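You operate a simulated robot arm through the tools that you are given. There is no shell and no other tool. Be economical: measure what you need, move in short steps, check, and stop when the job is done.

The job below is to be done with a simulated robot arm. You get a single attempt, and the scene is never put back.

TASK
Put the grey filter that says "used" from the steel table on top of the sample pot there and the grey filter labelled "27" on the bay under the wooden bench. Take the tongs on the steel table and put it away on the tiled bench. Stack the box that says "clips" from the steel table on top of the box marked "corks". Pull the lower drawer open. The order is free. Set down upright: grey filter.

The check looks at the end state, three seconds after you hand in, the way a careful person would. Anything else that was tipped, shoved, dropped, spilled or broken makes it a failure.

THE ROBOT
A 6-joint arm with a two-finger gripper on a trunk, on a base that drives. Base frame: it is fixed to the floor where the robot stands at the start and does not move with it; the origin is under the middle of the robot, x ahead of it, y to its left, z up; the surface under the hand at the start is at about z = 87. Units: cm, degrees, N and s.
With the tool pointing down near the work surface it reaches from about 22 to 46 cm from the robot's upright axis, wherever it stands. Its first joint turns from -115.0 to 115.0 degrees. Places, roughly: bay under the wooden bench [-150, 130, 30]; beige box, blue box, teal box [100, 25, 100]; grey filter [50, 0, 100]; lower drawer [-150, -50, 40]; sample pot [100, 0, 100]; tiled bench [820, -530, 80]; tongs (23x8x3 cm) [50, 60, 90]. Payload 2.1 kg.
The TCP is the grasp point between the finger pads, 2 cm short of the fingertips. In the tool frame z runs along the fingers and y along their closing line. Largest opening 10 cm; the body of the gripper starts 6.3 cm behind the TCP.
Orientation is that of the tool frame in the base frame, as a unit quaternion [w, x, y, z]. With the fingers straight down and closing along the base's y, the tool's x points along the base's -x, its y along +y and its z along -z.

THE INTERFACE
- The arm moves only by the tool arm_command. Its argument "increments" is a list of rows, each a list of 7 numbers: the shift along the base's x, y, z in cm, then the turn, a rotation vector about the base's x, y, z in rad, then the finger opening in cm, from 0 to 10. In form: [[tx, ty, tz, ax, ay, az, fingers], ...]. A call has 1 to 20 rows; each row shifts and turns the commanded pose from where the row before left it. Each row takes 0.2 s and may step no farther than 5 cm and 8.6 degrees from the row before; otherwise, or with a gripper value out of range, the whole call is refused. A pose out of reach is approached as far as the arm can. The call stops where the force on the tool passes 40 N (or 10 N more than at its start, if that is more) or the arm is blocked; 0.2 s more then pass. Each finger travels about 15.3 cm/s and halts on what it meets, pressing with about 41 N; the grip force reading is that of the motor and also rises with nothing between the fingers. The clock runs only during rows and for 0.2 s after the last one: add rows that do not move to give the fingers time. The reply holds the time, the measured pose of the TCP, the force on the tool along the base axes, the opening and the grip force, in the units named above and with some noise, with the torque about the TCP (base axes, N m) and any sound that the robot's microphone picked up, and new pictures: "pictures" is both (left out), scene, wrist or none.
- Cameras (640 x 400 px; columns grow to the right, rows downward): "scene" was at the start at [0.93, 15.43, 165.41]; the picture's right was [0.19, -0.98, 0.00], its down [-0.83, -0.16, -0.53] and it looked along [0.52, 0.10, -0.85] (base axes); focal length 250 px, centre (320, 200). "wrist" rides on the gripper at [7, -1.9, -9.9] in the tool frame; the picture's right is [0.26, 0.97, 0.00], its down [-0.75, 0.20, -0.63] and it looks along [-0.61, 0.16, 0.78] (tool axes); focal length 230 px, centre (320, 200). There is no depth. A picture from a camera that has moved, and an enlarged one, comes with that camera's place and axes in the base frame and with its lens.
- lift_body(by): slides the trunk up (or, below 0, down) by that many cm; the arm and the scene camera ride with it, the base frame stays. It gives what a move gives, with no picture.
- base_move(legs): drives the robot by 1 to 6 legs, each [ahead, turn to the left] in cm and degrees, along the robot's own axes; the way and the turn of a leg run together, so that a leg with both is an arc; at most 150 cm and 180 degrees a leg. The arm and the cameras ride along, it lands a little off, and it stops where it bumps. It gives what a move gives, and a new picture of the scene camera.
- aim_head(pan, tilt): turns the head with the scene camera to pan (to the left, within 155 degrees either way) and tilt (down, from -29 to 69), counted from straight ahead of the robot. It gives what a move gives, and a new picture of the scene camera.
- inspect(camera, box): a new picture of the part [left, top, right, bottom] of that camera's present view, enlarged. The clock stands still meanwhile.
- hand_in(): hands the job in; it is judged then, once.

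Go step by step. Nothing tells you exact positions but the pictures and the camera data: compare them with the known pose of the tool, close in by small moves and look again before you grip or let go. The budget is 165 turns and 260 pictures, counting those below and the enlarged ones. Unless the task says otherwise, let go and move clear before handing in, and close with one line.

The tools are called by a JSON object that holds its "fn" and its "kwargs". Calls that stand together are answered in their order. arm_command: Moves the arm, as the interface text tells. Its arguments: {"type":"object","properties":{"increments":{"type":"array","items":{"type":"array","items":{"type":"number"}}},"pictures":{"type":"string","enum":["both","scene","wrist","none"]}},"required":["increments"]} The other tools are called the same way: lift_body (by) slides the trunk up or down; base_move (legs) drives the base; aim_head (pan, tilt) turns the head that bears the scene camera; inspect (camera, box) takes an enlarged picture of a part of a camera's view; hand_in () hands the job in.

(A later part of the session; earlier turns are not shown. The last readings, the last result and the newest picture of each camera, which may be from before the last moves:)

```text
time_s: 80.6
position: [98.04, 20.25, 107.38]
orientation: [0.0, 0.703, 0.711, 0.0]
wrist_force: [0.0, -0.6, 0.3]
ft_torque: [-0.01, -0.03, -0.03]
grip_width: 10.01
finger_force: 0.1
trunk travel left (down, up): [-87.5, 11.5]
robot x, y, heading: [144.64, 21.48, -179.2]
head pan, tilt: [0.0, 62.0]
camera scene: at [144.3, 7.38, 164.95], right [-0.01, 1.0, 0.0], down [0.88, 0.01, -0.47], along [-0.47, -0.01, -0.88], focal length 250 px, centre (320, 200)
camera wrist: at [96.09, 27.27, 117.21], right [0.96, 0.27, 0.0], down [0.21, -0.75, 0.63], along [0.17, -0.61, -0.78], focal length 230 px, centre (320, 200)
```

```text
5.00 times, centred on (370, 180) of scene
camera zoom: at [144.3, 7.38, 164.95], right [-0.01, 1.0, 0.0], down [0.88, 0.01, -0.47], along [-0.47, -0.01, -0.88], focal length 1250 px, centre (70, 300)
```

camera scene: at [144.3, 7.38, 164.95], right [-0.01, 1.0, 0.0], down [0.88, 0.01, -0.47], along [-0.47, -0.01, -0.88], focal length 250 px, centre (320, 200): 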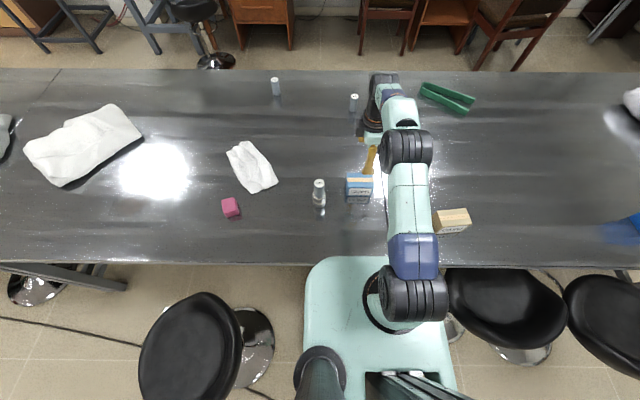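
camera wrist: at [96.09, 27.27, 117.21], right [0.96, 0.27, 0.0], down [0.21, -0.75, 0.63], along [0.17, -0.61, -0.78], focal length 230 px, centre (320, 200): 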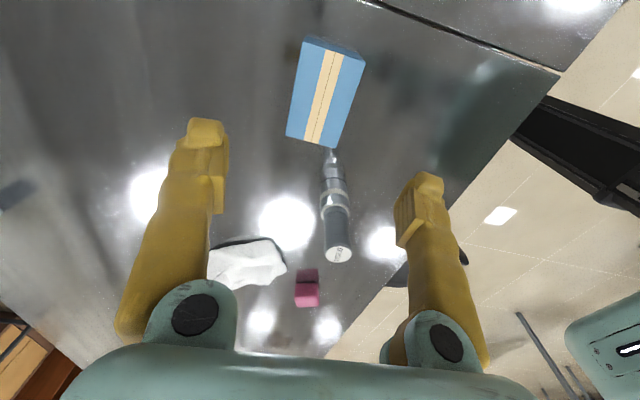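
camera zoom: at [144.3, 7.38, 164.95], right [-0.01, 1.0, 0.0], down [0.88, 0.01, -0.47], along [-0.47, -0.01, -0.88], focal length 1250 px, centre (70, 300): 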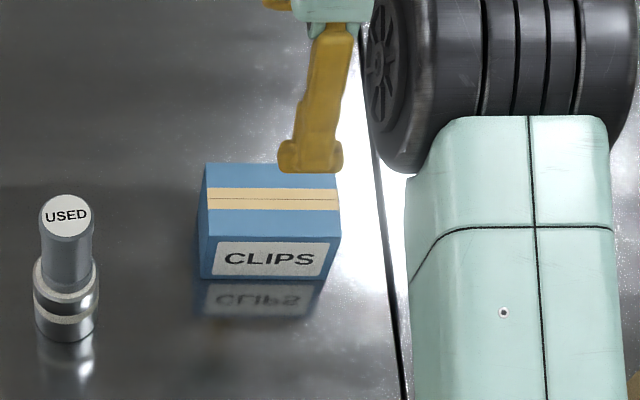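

Aligned. Descend and grip.

{"fn": "arm_command", "kwargs": {"increments": [[0, 0.3, -4.5, 0, 0, 0, 10], [0, 0, -4.5, 0, 0, 0, 10], [0, 0, -4, 0, 0, 0, 10], [0, 0, -2, 0, 0, 0, 10], [0, 0, -1.6, 0, 0, 0, 10], [0, 0, 0, 0, 0, 0, 8], [0, 0, 0, 0, 0, 0, 6], [0, 0, 0, 0, 0, 0, 4], [0, 0, 0, 0, 0, 0, 4], [0, 0, 0, 0, 0, 0, 4]]}}

```text
time_s: 82.8
position: [97.91, 20.43, 90.49]
orientation: [0.0, 0.703, 0.711, 0.0]
wrist_force: [0.2, 0.1, 0.0]
ft_torque: [0.0, -0.02, 0.02]
grip_width: 5.92
finger_force: 40.6
trunk travel left (down, up): [-87.5, 11.5]
robot x, y, heading: [144.23, 21.36, -179.1]
head pan, tilt: [0.0, 62.0]
camera scene: at [144.23, 7.38, 164.95], right [-0.01, 1.0, 0.0], down [0.88, 0.01, -0.47], along [-0.47, -0.01, -0.88], focal length 250 px, centre (320, 200)
camera wrist: at [96.17, 27.53, 100.46], right [0.96, 0.27, 0.0], down [0.21, -0.75, 0.63], along [0.17, -0.61, -0.78], focal length 230 px, centre (320, 200)
```

scene: 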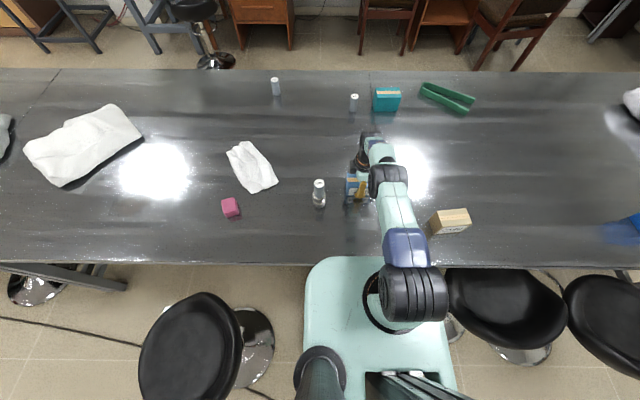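
wrist: 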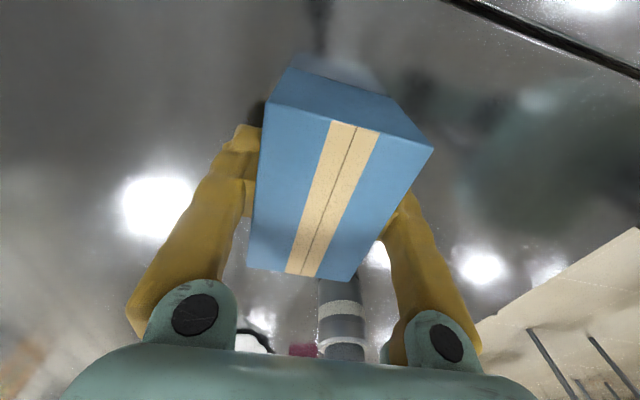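

Gripped. Lift, retract, and back the robot off.

{"fn": "arm_command", "kwargs": {"increments": [[0, 0, 3, 0, 0, 0, 4], [0, 0, 5, 0, 0, 0, 4], [0, 0, 5, 0, 0, 0, 4], [0, 0, 5, 0, 0, 0, 4], [2.5, 0, 4, 0, 0, 0, 4], [3, 0, 3, 0, 0, 0, 4], [3, 0, 2, 0, 0, 0, 4], [3, 0, 2, 0, 0, 0, 4]], "pictures": "wrist"}}

{"fn": "base_move", "kwargs": {"legs": [[-29, 0], [0, -86]]}}

```text
time_s: 84.6
position: [109.74, 20.66, 120.01]
orientation: [0.0, 0.703, 0.711, -0.001]
wrist_force: [0.5, 0.2, -1.4]
ft_torque: [0.01, -0.02, 0.0]
grip_width: 5.92
finger_force: 40.9
trunk travel left (down, up): [-87.5, 11.5]
robot x, y, heading: [144.63, 21.31, -179.4]
head pan, tilt: [0.0, 62.0]
camera wrist: at [107.86, 27.63, 129.95], right [0.96, 0.27, 0.0], down [0.21, -0.75, 0.63], along [0.17, -0.61, -0.78], focal length 230 px, centre (320, 200)
```

wrist: 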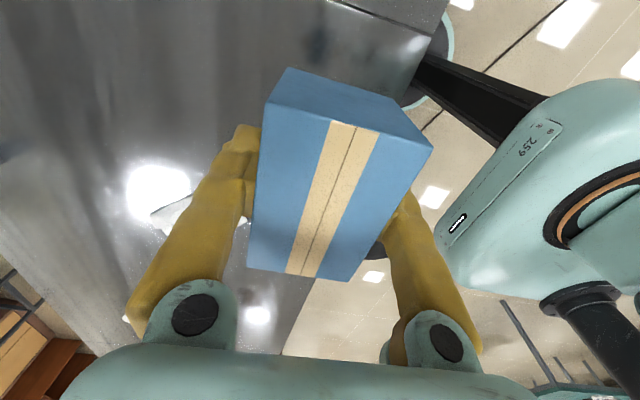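

```text
time_s: 90.3
position: [170.32, 56.41, 119.91]
orientation: [0.0, 0.999, 0.033, -0.001]
wrist_force: [0.7, -0.4, -1.2]
ft_torque: [0.01, -0.01, 0.02]
grip_width: 5.93
finger_force: 41.0
trunk travel left (down, up): [-87.5, 11.5]
robot x, y, heading: [173.21, 21.75, 93.8]
head pan, tilt: [0.0, 62.0]
camera scene: at [159.05, 21.32, 164.95], right [1.0, 0.07, 0.0], down [0.06, -0.88, -0.47], along [-0.03, 0.47, -0.88], focal length 250 px, centre (320, 200)
```

scene: 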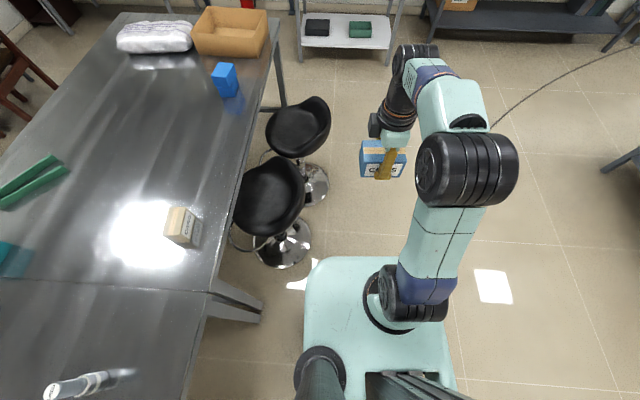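

Driving back round the left end of the table to the front side.

{"fn": "base_move", "kwargs": {"legs": [[0, -7], [150, 0], [67, 0], [0, 93]]}}

```text
time_s: 105.6
position: [151.98, 237.39, 119.86]
orientation: [0.0, 0.699, 0.715, 0.0]
wrist_force: [0.6, 0.1, -1.7]
ft_torque: [0.01, 0.0, 0.0]
grip_width: 5.94
finger_force: 40.9
trunk travel left (down, up): [-87.5, 11.5]
robot x, y, heading: [187.32, 238.26, -178.7]
head pan, tilt: [0.0, 62.0]
camera scene: at [186.87, 224.48, 164.95], right [-0.02, 1.0, 0.0], down [0.88, 0.02, -0.47], along [-0.47, -0.01, -0.88], focal length 250 px, centre (320, 200)
```

scene: 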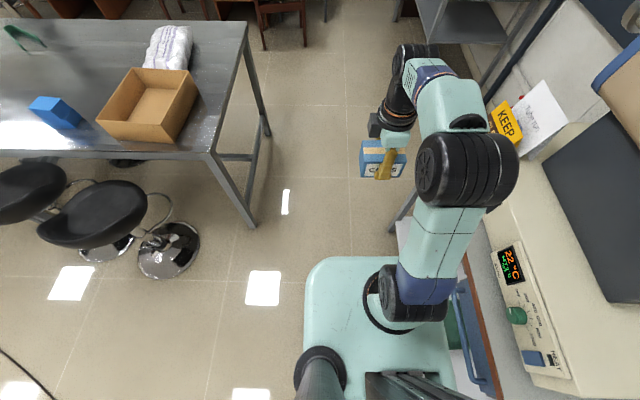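

{"fn": "base_move", "kwargs": {"legs": [[150, 0], [58, 0], [0, 88.7], [150, 0], [59, 0], [0, 90]]}}

```text
time_s: 133.5
position: [23.73, 27.68, 119.87]
orientation: [-0.001, 0.724, -0.689, 0.0]
wrist_force: [0.3, -0.4, -2.7]
ft_torque: [-0.01, 0.0, 0.01]
grip_width: 5.91
finger_force: 40.9
trunk travel left (down, up): [-87.5, 11.5]
robot x, y, heading: [-11.29, 26.1, 2.7]
head pan, tilt: [0.0, 62.0]
camera scene: at [-11.25, 39.89, 164.95], right [0.05, -1.0, 0.0], down [-0.88, -0.04, -0.47], along [0.47, 0.02, -0.88], focal length 250 px, centre (320, 200)
```

scene: 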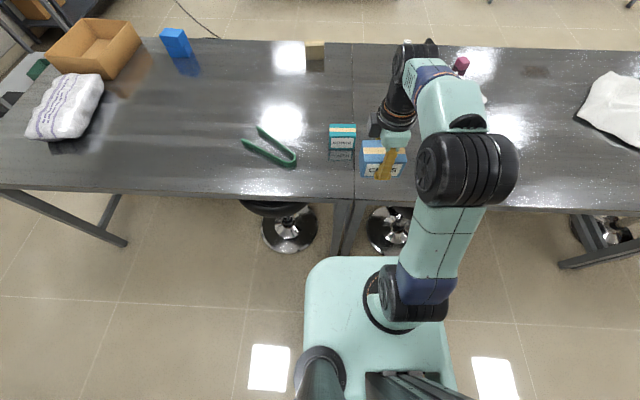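

Front side reached. Straighten heading and drive 20 cm toward the table edge, then look.

{"fn": "base_move", "kwargs": {"legs": [[0, -2.7], [20, 0]]}}

{"fn": "inspect", "kwargs": {"camera": "scene", "box": [250, 80, 400, 280]}}

```text
time_s: 135.5
position: [43.72, 26.38, 120.05]
orientation: [-0.001, 0.71, -0.705, 0.001]
wrist_force: [-0.2, 0.5, -0.8]
ft_torque: [0.03, -0.02, 0.01]
grip_width: 5.93
finger_force: 41.1
trunk travel left (down, up): [-87.5, 11.5]
robot x, y, heading: [9.34, 25.77, 0.5]
head pan, tilt: [0.0, 62.0]
camera scene: at [9.1, 39.97, 164.96], right [0.01, -1.0, 0.0], down [-0.88, -0.01, -0.47], along [0.47, 0.0, -0.88], focal length 250 px, centre (320, 200)
```

scene: 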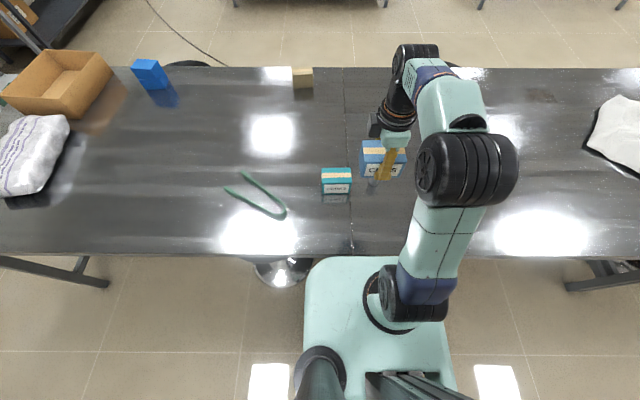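

```text
2.00 times, centred on (325, 180) of scene
camera zoom: at [9.1, 39.97, 164.96], right [0.01, -1.0, 0.0], down [-0.88, -0.01, -0.47], along [0.47, 0.0, -0.88], focal length 500 px, centre (310, 240)
```

zoom: 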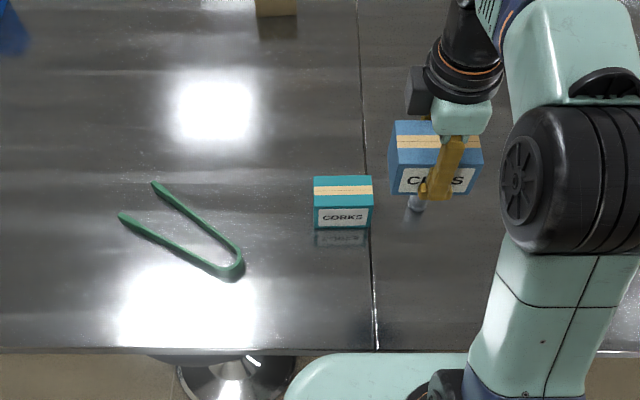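

Corks: x 53.2–59.2, y 29–39.3, top z ≈ 94.1. I go 2.5 cm closer and bring the clips box over it.

{"fn": "base_move", "kwargs": {"legs": [[2.5, -0.5]]}}

{"fn": "arm_command", "kwargs": {"increments": [[2.2, 2, -2, 0, 0, 0, 4], [2.2, 2, -2, 0, 0, 0, 4], [2.2, 2, -3, 0, 0, 0, 4], [2.2, 1.7, -4, 0, 0, 0, 4], [1.2, 0, -4, 0, 0, 0, 4], [0, 0, 0, 0, 0, 0, 4]]}}

{"fn": "inspect", "kwargs": {"camera": "scene", "box": [290, 130, 410, 210]}}

```text
time_s: 136.3
position: [45.85, 26.05, 120.04]
orientation: [0.002, -0.706, 0.708, -0.002]
wrist_force: [-0.1, 0.6, -0.7]
ft_torque: [0.0, -0.02, -0.02]
grip_width: 5.91
finger_force: 40.7
trunk travel left (down, up): [-87.5, 11.5]
robot x, y, heading: [11.25, 25.83, 0.0]
head pan, tilt: [0.0, 62.0]
camera scene: at [11.38, 39.98, 164.96], right [0.0, -1.0, 0.0], down [-0.88, 0.0, -0.47], along [0.47, 0.0, -0.88], focal length 250 px, centre (320, 200)
```

scene: 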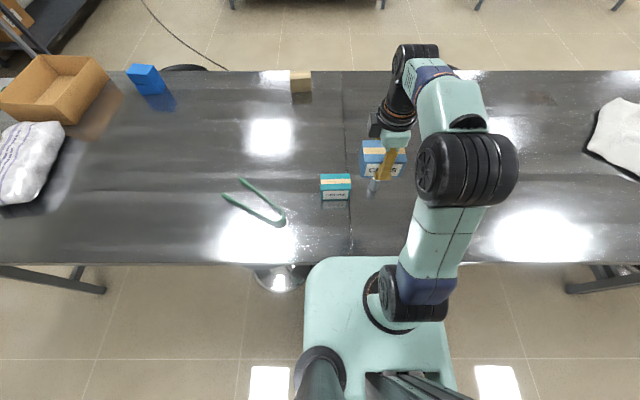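

```text
time_s: 137.7
position: [56.44, 33.58, 104.85]
orientation: [0.0, -0.706, 0.708, 0.0]
wrist_force: [0.1, 0.0, -1.2]
ft_torque: [0.01, -0.01, -0.01]
grip_width: 5.92
finger_force: 41.1
trunk travel left (down, up): [-87.5, 11.5]
robot x, y, heading: [11.45, 25.93, -0.3]
head pan, tilt: [0.0, 62.0]
camera scene: at [11.97, 39.96, 164.96], right [0.0, -1.0, 0.0], down [-0.88, 0.0, -0.47], along [0.47, 0.0, -0.88], focal length 250 px, centre (320, 200)
camera wrist: at [58.34, 26.72, 114.76], right [-0.97, -0.26, 0.0], down [-0.2, 0.75, 0.63], along [-0.16, 0.61, -0.78], focal length 230 px, centre (320, 200)
```

scene: 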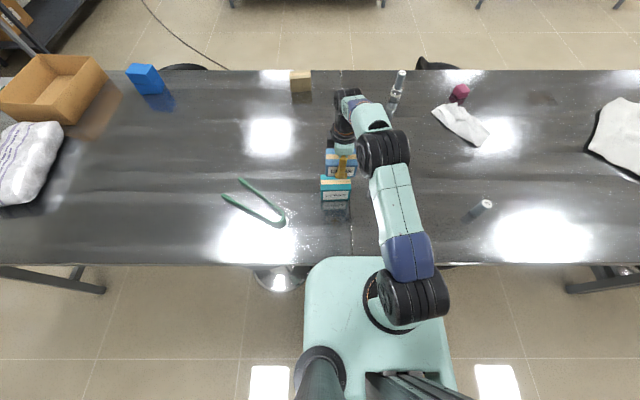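
wrist: 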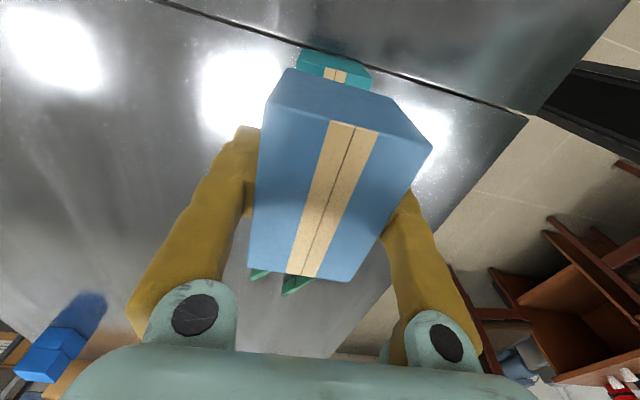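

```text
5.00 times, centred on (350, 170) of scene
camera zoom: at [11.97, 39.96, 164.96], right [0.0, -1.0, 0.0], down [-0.88, 0.0, -0.47], along [0.47, 0.0, -0.88], focal length 1250 px, centre (170, 350)
```

zoom: 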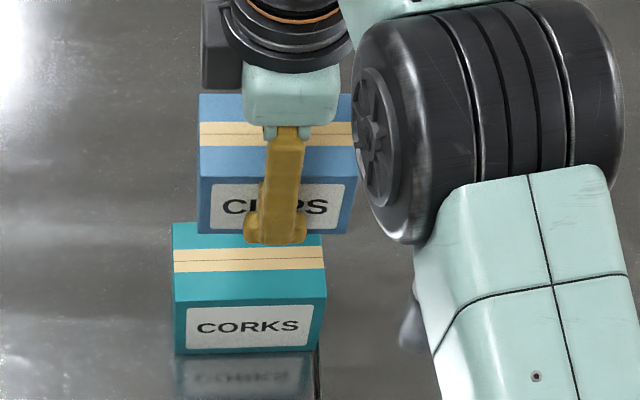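

Clips needs −0.4 x and +0.9 y. Lower to near contact and check.

{"fn": "arm_command", "kwargs": {"increments": [[-0.4, 0.9, -2, 0, 0, 0, 4], [0, 0, -2, 0, 0, 0, 4], [0, 0, -1.7, 0, 0, 0, 4], [0, 0, 0, 0, 0, 0, 4]], "pictures": "none"}}

{"fn": "inspect", "kwargs": {"camera": "scene", "box": [290, 140, 410, 220]}}

{"fn": "inspect", "kwargs": {"camera": "wrist", "box": [220, 0, 480, 300]}}

```text
time_s: 138.7
position: [56.0, 34.59, 99.16]
orientation: [0.0, -0.706, 0.708, 0.0]
wrist_force: [0.9, 0.4, -1.6]
ft_torque: [-0.01, -0.01, 0.0]
grip_width: 5.94
finger_force: 40.8
trunk travel left (down, up): [-87.5, 11.5]
robot x, y, heading: [11.4, 25.93, -0.3]
head pan, tilt: [0.0, 62.0]
```

```text
5.00 times, centred on (350, 180) of scene
camera zoom: at [12.01, 40.0, 164.95], right [0.0, -1.0, 0.0], down [-0.88, 0.0, -0.47], along [0.47, 0.0, -0.88], focal length 1250 px, centre (170, 300)
```

zoom: 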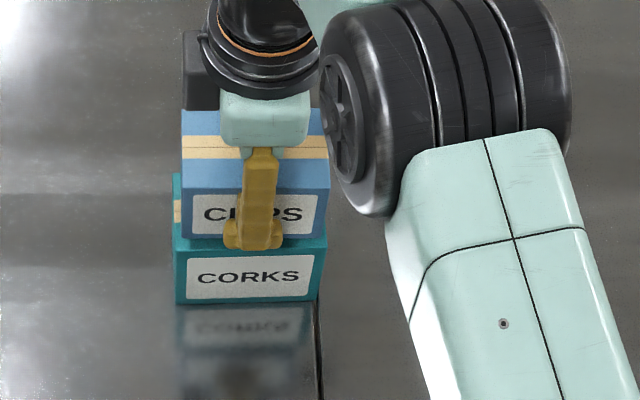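

```text
1.33 times, centred on (350, 150) of wrist
camera zoom: at [57.93, 27.71, 109.1], right [-0.97, -0.26, 0.0], down [-0.2, 0.75, 0.63], along [-0.16, 0.61, -0.78], focal length 307 px, centre (280, 267)
```

zoom: 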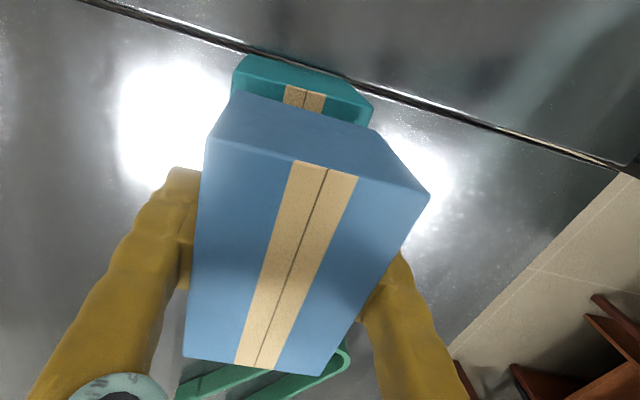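

Well aligned. Lower to contact.

{"fn": "arm_command", "kwargs": {"increments": [[0, 0, -0.8, 0, 0, 0, 4], [0, 0, -0.4, 0, 0, 0, 4], [0, 0, -0.3, 0, 0, 0, 4], [0, 0, 0, 0, 0, 0, 4]], "pictures": "none"}}

{"fn": "inspect", "kwargs": {"camera": "scene", "box": [310, 160, 370, 210]}}

```text
time_s: 139.7
position: [55.86, 34.57, 97.98]
orientation: [0.003, -0.706, 0.708, -0.002]
wrist_force: [5.1, 0.5, 23.4]
ft_torque: [-0.22, 0.24, 0.0]
grip_width: 5.89
finger_force: 41.1
trunk travel left (down, up): [-87.5, 11.5]
robot x, y, heading: [11.25, 25.97, -0.1]
head pan, tilt: [0.0, 62.0]
```

```text
8.00 times, centred on (340, 185) of scene
camera zoom: at [11.67, 39.9, 165.0], right [0.0, -1.0, 0.0], down [-0.88, 0.0, -0.47], along [0.47, 0.0, -0.88], focal length 2000 px, centre (160, 320)
```

zoom: 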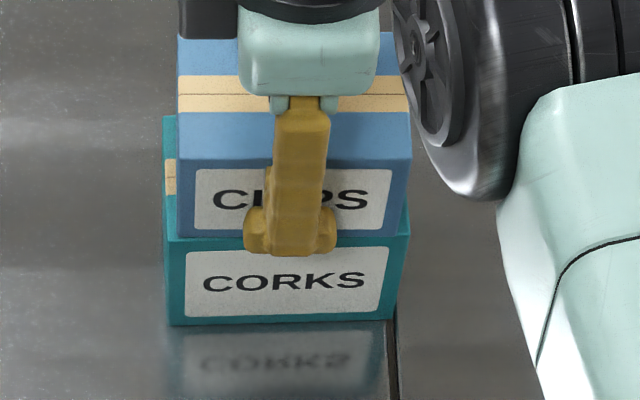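

Seated. Relieve, release and rise.

{"fn": "arm_command", "kwargs": {"increments": [[0, 0, 0.35, 0, 0, 0, 4], [0, 0, 0, 0, 0, 0, 7], [0, 0, 0, 0, 0, 0, 9], [0, 0, 0, 0, 0, 0, 9], [0, 0, 3, 0, 0, 0, 9], [0, 0, 4, 0, 0, 0, 9], [0, 0, 4, 0, 0, 0, 9], [0, 0, 4, 0, 0, 0, 9]]}}

{"fn": "inspect", "kwargs": {"camera": "scene", "box": [200, 130, 400, 250]}}

```text
time_s: 141.5
position: [55.77, 34.76, 113.02]
orientation: [0.0, -0.707, 0.708, 0.0]
wrist_force: [-0.8, -0.2, 0.3]
ft_torque: [0.0, 0.0, 0.06]
grip_width: 9.01
finger_force: 0.0
trunk travel left (down, up): [-87.5, 11.5]
robot x, y, heading: [11.21, 25.31, 0.1]
head pan, tilt: [0.0, 62.0]
camera scene: at [11.9, 39.96, 164.95], right [0.0, -1.0, 0.0], down [-0.88, 0.0, -0.47], along [0.47, 0.0, -0.88], focal length 250 px, centre (320, 200)
camera wrist: at [57.68, 27.89, 122.99], right [-0.97, -0.26, 0.0], down [-0.2, 0.75, 0.63], along [-0.16, 0.61, -0.78], focal length 230 px, centre (320, 200)
```

scene: 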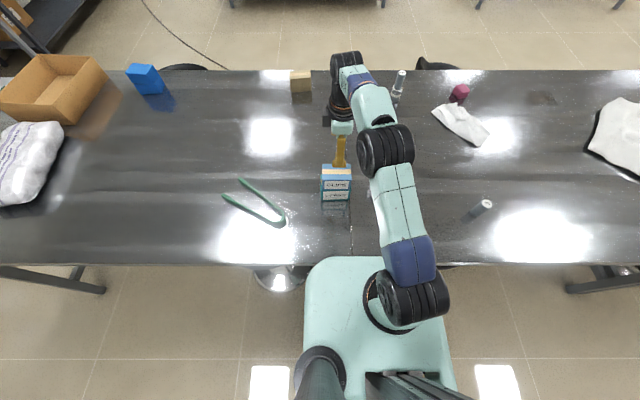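
wrist: 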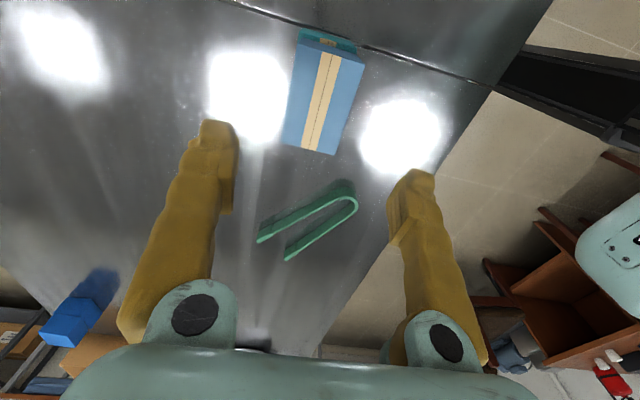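

```text
3.20 times, centred on (300, 190) of scene
camera zoom: at [11.9, 39.96, 164.95], right [0.0, -1.0, 0.0], down [-0.88, 0.0, -0.47], along [0.47, 0.0, -0.88], focal length 800 px, centre (384, 232)
```

zoom: 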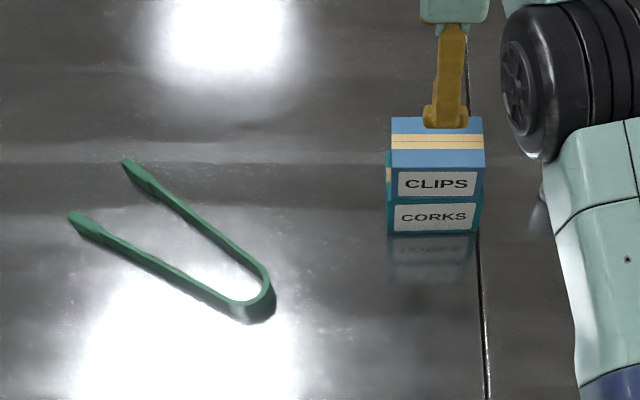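

Clips stands on corks. Now study the bay and drawers behind me before grasping "27".

{"fn": "aim_head", "kwargs": {"pan": 148, "tilt": 32}}

{"fn": "inspect", "kwargs": {"camera": "scene", "box": [220, 120, 460, 300]}}

{"fn": "aim_head", "kwargs": {"pan": -155, "tilt": 32}}

```text
time_s: 143.8
position: [55.85, 34.8, 113.01]
orientation: [0.0, -0.707, 0.707, 0.0]
wrist_force: [-0.1, -0.2, 0.8]
ft_torque: [0.04, 0.02, 0.0]
grip_width: 9.01
finger_force: 0.1
trunk travel left (down, up): [-87.5, 11.5]
robot x, y, heading: [11.48, 25.84, -0.1]
head pan, tilt: [148.0, 32.0]
camera scene: at [-2.02, 44.76, 169.08], right [0.53, 0.85, 0.0], down [0.45, -0.28, -0.85], along [-0.72, 0.45, -0.53], focal length 250 px, centre (320, 200)
```

scene: 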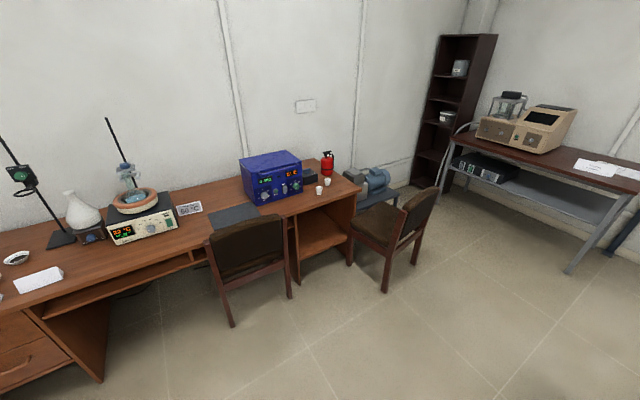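

```text
2.22 times, centred on (340, 210) of scene
camera zoom: at [-2.02, 44.76, 169.08], right [0.53, 0.85, 0.0], down [0.45, -0.28, -0.85], along [-0.72, 0.45, -0.53], focal length 555 px, centre (276, 178)
```

zoom: 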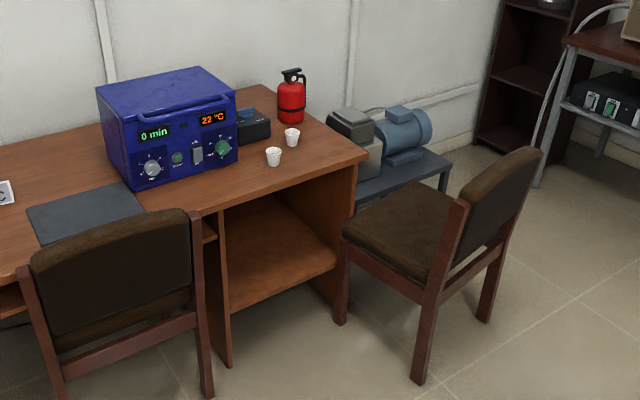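

```text
time_s: 148.0
position: [55.79, 34.78, 112.97]
orientation: [0.0, -0.707, 0.707, 0.0]
wrist_force: [0.2, -0.3, 0.1]
ft_torque: [0.02, -0.01, -0.02]
grip_width: 9.01
finger_force: 0.0
trunk travel left (down, up): [-87.5, 11.5]
robot x, y, heading: [11.2, 25.96, -0.3]
head pan, tilt: [-154.7, 32.0]
camera scene: at [-2.54, 36.17, 169.08], right [-0.43, 0.9, 0.0], down [0.48, 0.23, -0.85], along [-0.77, -0.36, -0.53], focal length 250 px, centre (320, 200)
```

scene: 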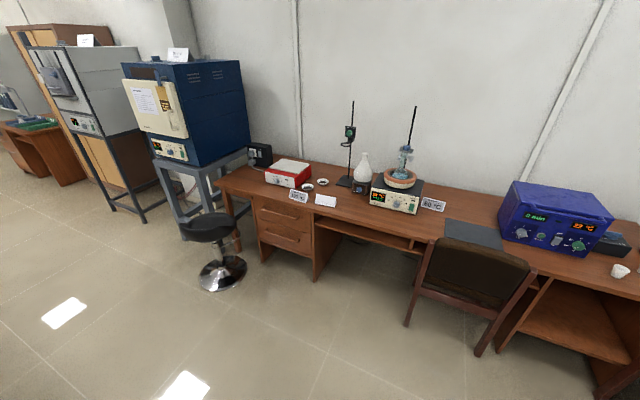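

Bay: shelf z≈30, y 103–152, front x≈−127, ceiling ≈72, chairs on both sides. I'll grip "27" with the tool tilted 45° forward (camera on top) so it can be set into the bay. First yaw the gripper 90° more.

{"fn": "arm_command", "kwargs": {"increments": [[0, 0, 3, 0, 0, 0.1428, 10], [-1, -1, 0, 0, 0, 0.1428, 10], [-1.5, -1.5, 0, 0, 0, 0.1428, 10], [-1.5, -1.5, 0, 0, 0, 0.1428, 10], [-1.5, -1.5, 0, 0, 0, 0.1428, 10], [-1.5, -1.5, 0, 0, 0, 0.1428, 10], [-1.5, -1.5, 0, 0, 0, 0.1428, 10], [-1.5, -1.5, 0, 0, 0, 0.1428, 10], [-1.5, -1.5, 0, 0, 0, 0.1428, 10], [-1.5, -1.5, 0, 0, 0, 0.1428, 10], [-1, -1.5, 0, 0, 0, 0.1428, 10], [0, 0, 0, 0, 0, 0, 10]], "pictures": "wrist"}}

{"fn": "aim_head", "kwargs": {"pan": 0, "tilt": 62}}

```text
time_s: 150.6
position: [41.64, 27.98, 115.59]
orientation: [0.007, 1.0, -0.005, 0.001]
wrist_force: [0.8, -0.4, 0.5]
ft_torque: [0.02, 0.02, -0.02]
grip_width: 10.02
finger_force: 0.1
out of reach, approached as far as the arm can: row 10, 11
trunk travel left (down, up): [-87.5, 11.5]
robot x, y, heading: [11.47, 26.04, -0.2]
head pan, tilt: [-154.7, 32.0]
camera wrist: at [48.68, 30.12, 125.49], right [0.25, -0.97, 0.01], down [-0.75, -0.18, 0.63], along [-0.61, -0.17, -0.78], focal length 230 px, centre (320, 200)
```

wrist: 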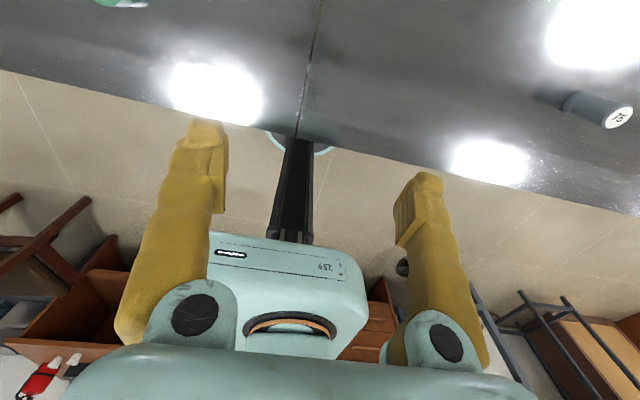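

```text
time_s: 153.0
position: [41.56, 28.19, 115.58]
orientation: [0.008, 1.0, -0.006, 0.001]
wrist_force: [0.3, 0.7, -0.1]
ft_torque: [0.0, -0.03, -0.04]
grip_width: 9.99
finger_force: 0.1
trunk travel left (down, up): [-87.5, 11.5]
robot x, y, heading: [11.4, 25.86, -0.1]
head pan, tilt: [0.0, 62.0]
camera scene: at [11.99, 39.96, 164.96], right [0.0, -1.0, 0.0], down [-0.88, 0.0, -0.47], along [0.47, 0.0, -0.88], focal length 250 px, centre (320, 200)
```

scene: 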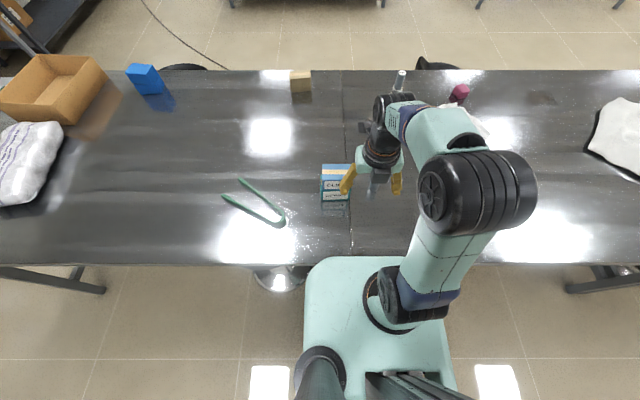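

Camera-outward yaw is at the joint limit; camera-inward with a 40° tilt also clears the table. I yaw back by 180° and then tilt.

{"fn": "arm_command", "kwargs": {"increments": [[0, 0, 0, 0, 0, -0.148, 10], [0, 0, 0, 0, 0, -0.148, 10], [0, 0, 0, 0, 0, -0.148, 10], [0, 0, 0, 0, 0, -0.148, 10], [0, -0.5, 0, 0, 0, -0.148, 10], [0, -0.5, 0, 0, 0, -0.148, 10], [0, -0.5, 0, 0, 0, -0.148, 10], [0, -0.5, 0, 0, 0, -0.148, 10], [0, -0.5, 0, 0, 0, -0.148, 10], [0, -0.5, 0, 0, 0, -0.148, 10], [0, -0.5, 0, 0, 0, -0.148, 10], [0, -0.5, 0, 0, 0, -0.148, 10], [0, -0.5, 0, 0, 0, -0.148, 10], [0, -0.5, 0, 0, 0, -0.148, 10], [0, -0.5, 0, 0, 0, -0.148, 10], [0, -0.5, 0, 0, 0, -0.148, 10], [0, -0.5, 0, 0, 0, -0.148, 10], [0, -0.5, 0, 0, 0, -0.148, 10], [0, -0.5, 0, 0, 0, -0.148, 10], [0, -0.3, 0, 0, 0, -0.148, 10]], "pictures": "none"}}

{"fn": "arm_command", "kwargs": {"increments": [[0, 0, 0, 0, 0, -0.148, 10], [0, 0, 0, 0, -0.14, -0.02, 10], [0.5, 0, 0, 0, -0.14, 0, 10], [1, 0, 0, 0, -0.14, 0, 10], [1, 0, 0, 0, -0.14, 0, 10], [1, 0, 0, 0, -0.138, 0, 10], [0, 0, 0, 0, 0, 0, 10]]}}

```text
time_s: 157.2
position: [41.56, 20.38, 115.57]
orientation: [0.0, -0.088, 0.996, -0.001]
wrist_force: [-0.2, 0.4, 0.2]
ft_torque: [0.0, -0.03, 0.0]
grip_width: 10.01
finger_force: 0.1
trunk travel left (down, up): [-87.5, 11.5]
robot x, y, heading: [11.36, 25.98, 0.1]
head pan, tilt: [0.0, 62.0]
```

```text
time_s: 158.8
position: [45.51, 20.23, 115.76]
orientation: [0.33, -0.005, 0.944, -0.001]
wrist_force: [-0.8, -0.2, 0.0]
ft_torque: [0.02, -0.03, -0.05]
grip_width: 9.99
finger_force: 0.2
out of reach, approached as far as the arm can: row 6
trunk travel left (down, up): [-87.5, 11.5]
robot x, y, heading: [11.16, 26.14, -0.5]
head pan, tilt: [0.0, 62.0]
camera scene: at [12.02, 39.96, 164.95], right [0.0, -1.0, 0.0], down [-0.88, 0.0, -0.47], along [0.47, 0.0, -0.88], focal length 250 px, centre (320, 200)
camera wrist: at [33.98, 18.35, 119.22], right [-0.21, 0.96, -0.17], down [0.19, 0.21, 0.96], along [0.96, 0.17, -0.23], focal length 230 px, centre (320, 200)
```

scene: 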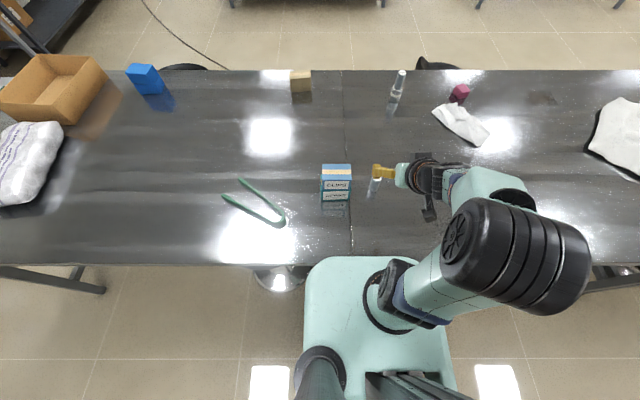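
wrist: 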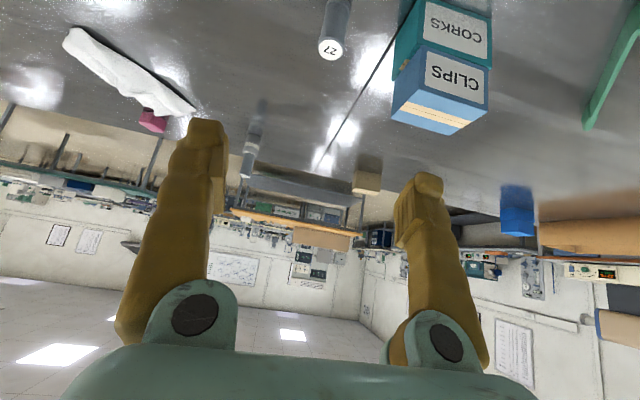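

{"fn": "inspect", "kwargs": {"camera": "scene", "box": [340, 150, 420, 210]}}

```text
6.67 times, centred on (380, 180) of scene
camera zoom: at [12.02, 39.96, 164.95], right [0.0, -1.0, 0.0], down [-0.88, 0.0, -0.47], along [0.47, 0.0, -0.88], focal length 1666 px, centre (-80, 333)
```

zoom: 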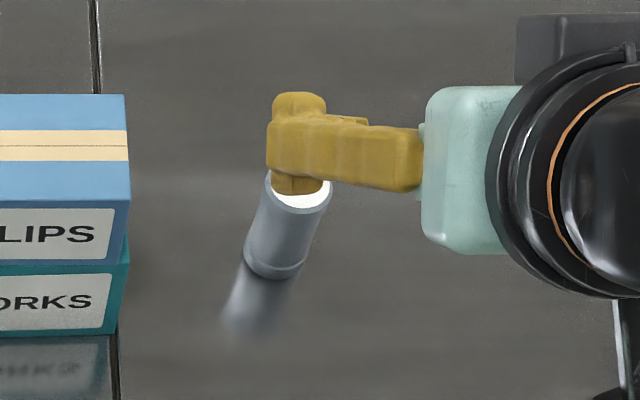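

"27" stands at (57.9, 20.65). I approach along the tilted tool axis.

{"fn": "arm_command", "kwargs": {"increments": [[1, 0.2, -4.2, 0, 0, 0, 10], [1, 0.2, -4.2, 0, 0, 0, 10], [1.1, 0.05, -4.4, 0, 0, 0, 10], [0, 0, 0, 0, 0, 0, 10]]}}

```text
time_s: 159.8
position: [50.78, 19.49, 105.1]
orientation: [0.339, -0.005, 0.941, 0.003]
wrist_force: [0.1, -0.4, 0.8]
ft_torque: [-0.02, -0.02, -0.02]
grip_width: 10.01
finger_force: 0.0
out of reach, approached as far as the arm can: row 1, 3
trunk travel left (down, up): [-87.5, 11.5]
robot x, y, heading: [11.45, 25.88, -0.2]
head pan, tilt: [0.0, 62.0]
camera scene: at [11.94, 40.0, 164.95], right [0.0, -1.0, 0.0], down [-0.88, 0.0, -0.47], along [0.47, 0.0, -0.88], focal length 250 px, centre (320, 200)
camera wrist: at [39.19, 17.54, 108.32], right [-0.21, 0.96, -0.16], down [0.17, 0.2, 0.96], along [0.96, 0.17, -0.21], focal length 230 px, centre (320, 200)
```

scene: 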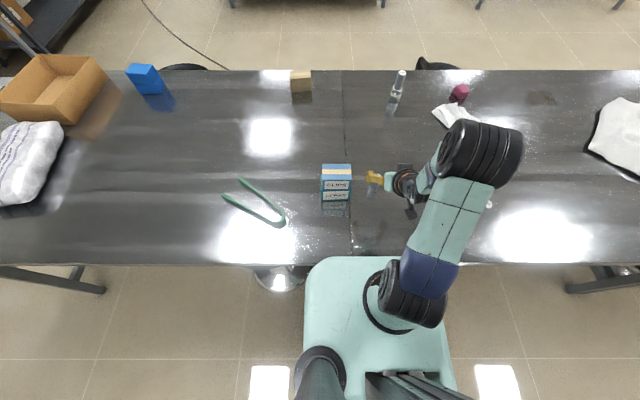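
wrist: 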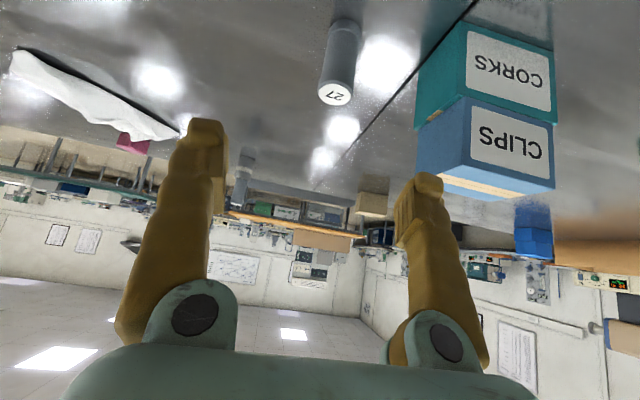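

The arm is cramped at this distance with the tilt. I rise and back the robot 10 cm for a more extended posture.

{"fn": "arm_command", "kwargs": {"increments": [[0, 0, 4, 0, 0, 0, 10], [0, 0, 4, 0, 0, 0, 10], [0, 0, 2, 0, 0, 0, 10], [0, 0, 0, 0, 0, 0, 10]], "pictures": "none"}}

{"fn": "base_move", "kwargs": {"legs": [[-11, 0]]}}

{"fn": "arm_command", "kwargs": {"increments": [[4, 0, 0, 0, 0, 0, 10], [4, 0.5, 0, 0, 0, 0, 10], [0, 0, 0, 0, 0, 0, 10]]}}

```text
time_s: 160.8
position: [50.67, 19.33, 115.34]
orientation: [0.342, -0.005, 0.94, -0.003]
wrist_force: [0.4, -0.3, 0.7]
ft_torque: [0.02, 0.03, -0.01]
grip_width: 10.0
finger_force: 0.1
trunk travel left (down, up): [-87.5, 11.5]
robot x, y, heading: [11.29, 25.91, -0.1]
head pan, tilt: [0.0, 62.0]
```

```text
time_s: 161.9
position: [41.37, 19.42, 114.85]
orientation: [0.336, -0.006, 0.942, -0.002]
wrist_force: [-1.0, -0.5, 0.6]
ft_torque: [0.01, -0.05, -0.06]
grip_width: 10.01
finger_force: 0.0
trunk travel left (down, up): [-87.5, 11.5]
robot x, y, heading: [0.43, 25.74, -0.1]
head pan, tilt: [0.0, 62.0]
camera scene: at [3.07, 39.98, 164.97], right [0.0, -1.0, 0.0], down [-0.89, 0.0, -0.46], along [0.46, 0.0, -0.89], focal length 250 px, centre (320, 200)
```

scene: 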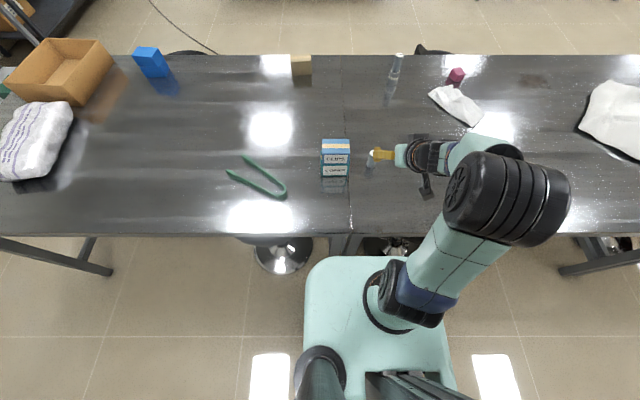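

```text
time_s: 162.8
position: [48.19, 20.06, 115.17]
orientation: [0.341, -0.006, 0.94, -0.002]
wrist_force: [-0.7, -0.1, -0.4]
ft_torque: [-0.01, -0.01, -0.01]
grip_width: 9.96
finger_force: 0.0
trunk travel left (down, up): [-87.5, 11.5]
robot x, y, heading: [0.35, 25.93, -0.1]
head pan, tilt: [0.0, 62.0]
camera scene: at [1.15, 40.0, 164.95], right [0.0, -1.0, 0.0], down [-0.88, 0.0, -0.47], along [0.47, 0.0, -0.88], focal length 250 px, centre (320, 200)
camera wrist: at [36.59, 18.14, 118.4], right [-0.21, 0.96, -0.17], down [0.17, 0.21, 0.96], along [0.96, 0.17, -0.21], focal length 230 px, centre (320, 200)
```

scene: 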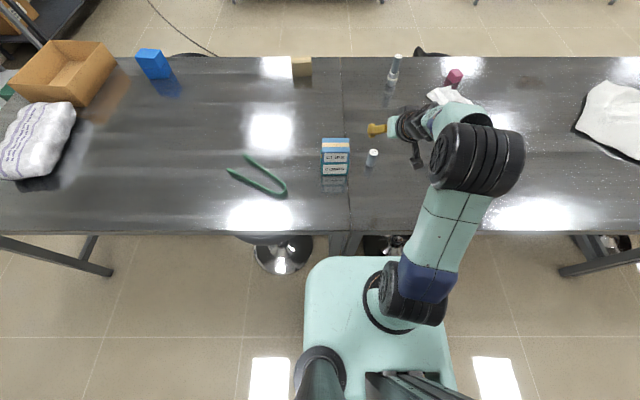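
wrist: 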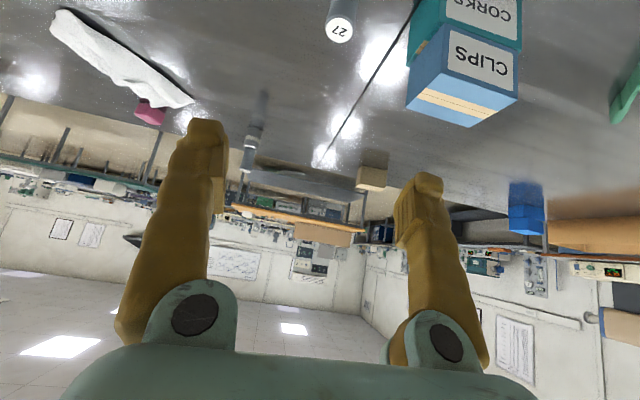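

Better posture. Descend then slide in along the tool axis.

{"fn": "arm_command", "kwargs": {"increments": [[0, 0.3, -4, 0, 0, 0, 10], [0, 0.3, -4, 0, 0, 0, 10], [0, 0, -4, 0, 0, 0, 10], [2.4, 0, -2.9, 0, 0, 0, 10], [2.4, 0, -2.9, 0, 0, 0, 10], [0, 0, 0, 0, 0, 0, 10]]}}

{"fn": "inspect", "kwargs": {"camera": "scene", "box": [310, 100, 430, 180]}}

```text
time_s: 164.2
position: [52.9, 20.41, 97.39]
orientation: [0.341, -0.005, 0.94, -0.003]
wrist_force: [0.2, 0.2, 0.0]
ft_torque: [0.02, -0.02, -0.01]
grip_width: 10.06
finger_force: 0.0
trunk travel left (down, up): [-87.5, 11.5]
robot x, y, heading: [0.54, 25.86, -0.1]
head pan, tilt: [0.0, 62.0]
camera scene: at [1.18, 39.97, 164.96], right [0.0, -1.0, 0.0], down [-0.88, 0.0, -0.47], along [0.47, 0.0, -0.88], focal length 250 px, centre (320, 200)
camera wrist: at [41.38, 18.5, 100.6], right [-0.21, 0.96, -0.17], down [0.17, 0.21, 0.96], along [0.96, 0.17, -0.21], focal length 230 px, centre (320, 200)
```

scene: 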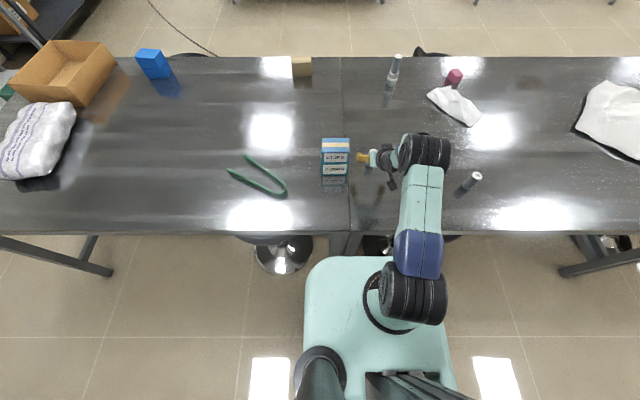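
wrist: 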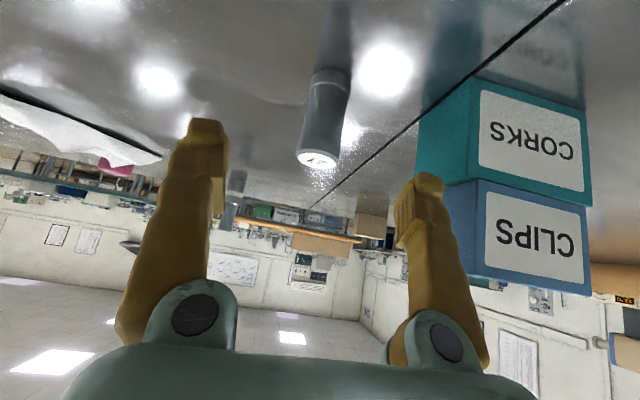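

```text
5.00 times, centred on (370, 140) of scene
camera zoom: at [1.18, 39.97, 164.96], right [0.0, -1.0, 0.0], down [-0.88, 0.0, -0.47], along [0.47, 0.0, -0.88], focal length 1250 px, centre (70, 500)
```

zoom: 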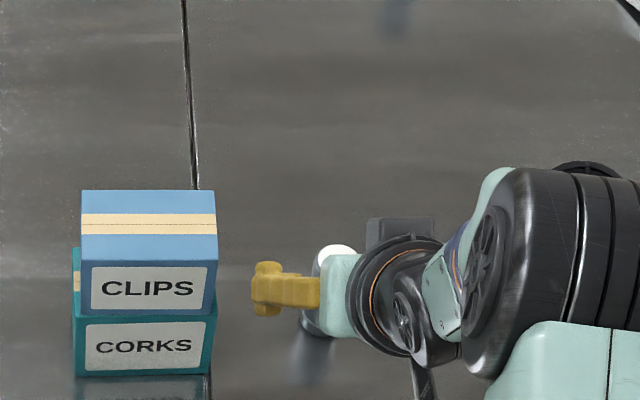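

{"fn": "arm_command", "kwargs": {"increments": [[1.7, 0.2, -2, 0, 0, 0, 10], [1.7, 0, -2, 0, 0, 0, 10], [1.5, 0, -2, 0, 0, 0, 10], [0, 0, 0, 0, 0, 0, 10]]}}

```text
time_s: 165.2
position: [57.85, 20.56, 91.91]
orientation: [0.342, -0.006, 0.94, -0.001]
wrist_force: [0.7, 0.0, 1.1]
ft_torque: [0.02, 0.05, 0.0]
grip_width: 10.01
finger_force: 0.1
out of reach, approached as far as the arm can: row 3
trunk travel left (down, up): [-87.5, 11.5]
robot x, y, heading: [0.6, 26.01, -0.2]
head pan, tilt: [0.0, 62.0]
camera scene: at [1.25, 40.0, 164.95], right [0.0, -1.0, 0.0], down [-0.88, 0.0, -0.47], along [0.47, 0.0, -0.88], focal length 250 px, centre (320, 200)
camera wrist: at [46.23, 18.79, 95.04], right [-0.21, 0.96, -0.17], down [0.17, 0.21, 0.96], along [0.96, 0.17, -0.21], focal length 230 px, centre (320, 200)
```

scene: 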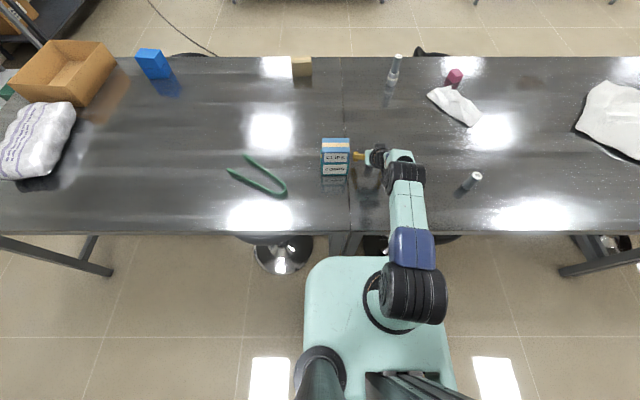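
wrist: 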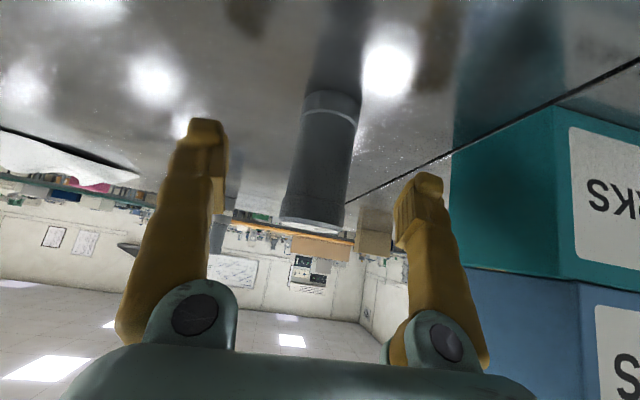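

Position is good. Grip and lift.

{"fn": "arm_command", "kwargs": {"increments": [[0, 0, 0, 0, 0, 0, 6], [0, 0, 0, 0, 0, 0, 3], [0, 0, 0, 0, 0, 0, 1], [0, 0, 0, 0, 0, 0, 1], [0, 0, 0, 0, 0, 0, 1]]}}

{"fn": "arm_command", "kwargs": {"increments": [[0, 0, 2, 0, 0, 0, 1], [-1, 0, 4, 0, 0, 0, 1], [-2, 0, 4, 0, 0, 0, 1], [-3, 0, 4, 0, 0, 0, 1], [-3, 0, 3, 0, 0, 0, 1], [0, 0, 0, 0, 0, 0, 1]]}}

```text
time_s: 166.3
position: [57.89, 20.68, 91.81]
orientation: [0.341, -0.005, 0.94, -0.001]
wrist_force: [-0.1, 0.3, -0.3]
ft_torque: [-0.04, 0.0, 0.01]
grip_width: 3.26
finger_force: 40.7
trunk travel left (down, up): [-87.5, 11.5]
robot x, y, heading: [0.56, 25.93, 0.1]
head pan, tilt: [0.0, 62.0]
camera scene: at [1.29, 39.98, 164.95], right [0.0, -1.0, 0.0], down [-0.88, 0.0, -0.47], along [0.47, 0.0, -0.88], focal length 250 px, centre (320, 200)
camera wrist: at [46.24, 18.79, 95.04], right [-0.21, 0.96, -0.17], down [0.17, 0.21, 0.96], along [0.96, 0.17, -0.21], focal length 230 px, centre (320, 200)
```

scene: 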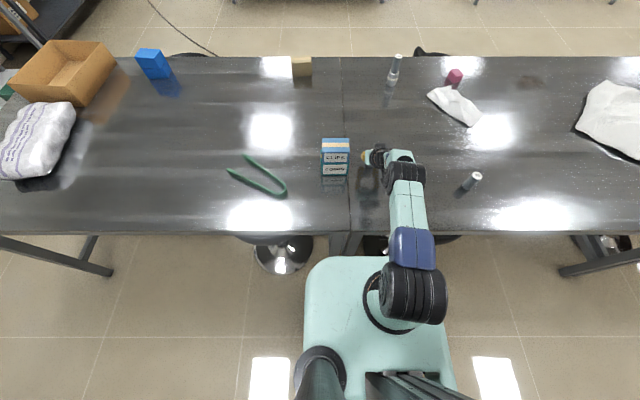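
wrist: 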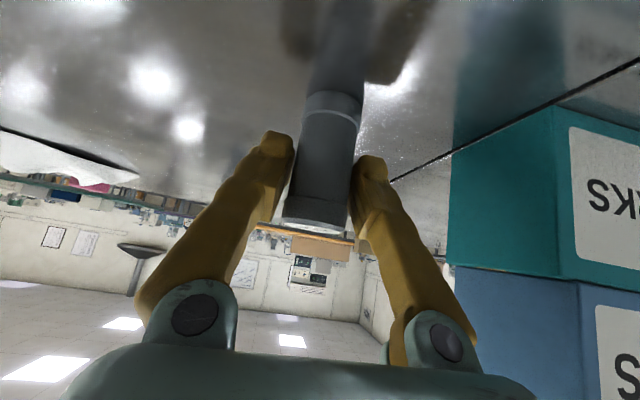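

```text
time_s: 167.8
position: [48.76, 20.89, 108.76]
orientation: [0.341, -0.006, 0.94, -0.002]
wrist_force: [-0.4, 0.7, -0.7]
ft_torque: [0.02, -0.01, -0.01]
grip_width: 3.23
finger_force: 41.1
trunk travel left (down, up): [-87.5, 11.5]
robot x, y, heading: [0.69, 26.15, 0.3]
head pan, tilt: [0.0, 62.0]
camera scene: at [1.41, 39.98, 164.95], right [0.0, -1.0, 0.0], down [-0.88, 0.0, -0.47], along [0.47, 0.0, -0.88], focal length 250 px, centre (320, 200)
camera wrist: at [37.3, 19.09, 112.0], right [-0.21, 0.96, -0.17], down [0.17, 0.21, 0.96], along [0.96, 0.17, -0.21], focal length 230 px, centre (320, 200)
```

scene: 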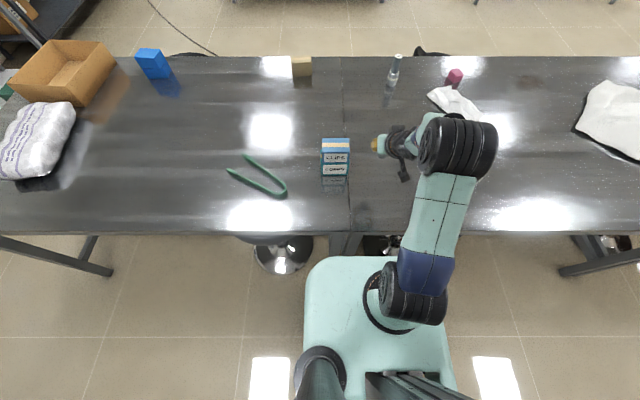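
wrist: 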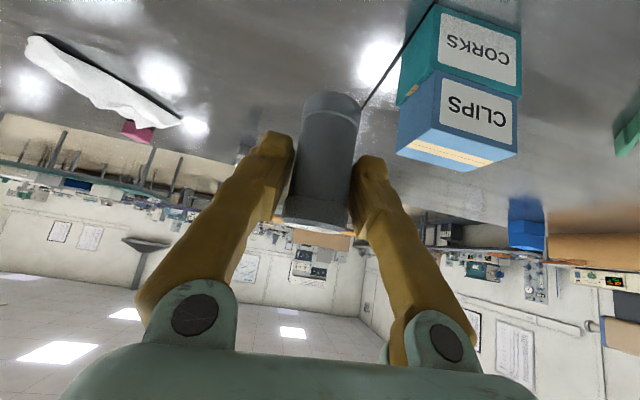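

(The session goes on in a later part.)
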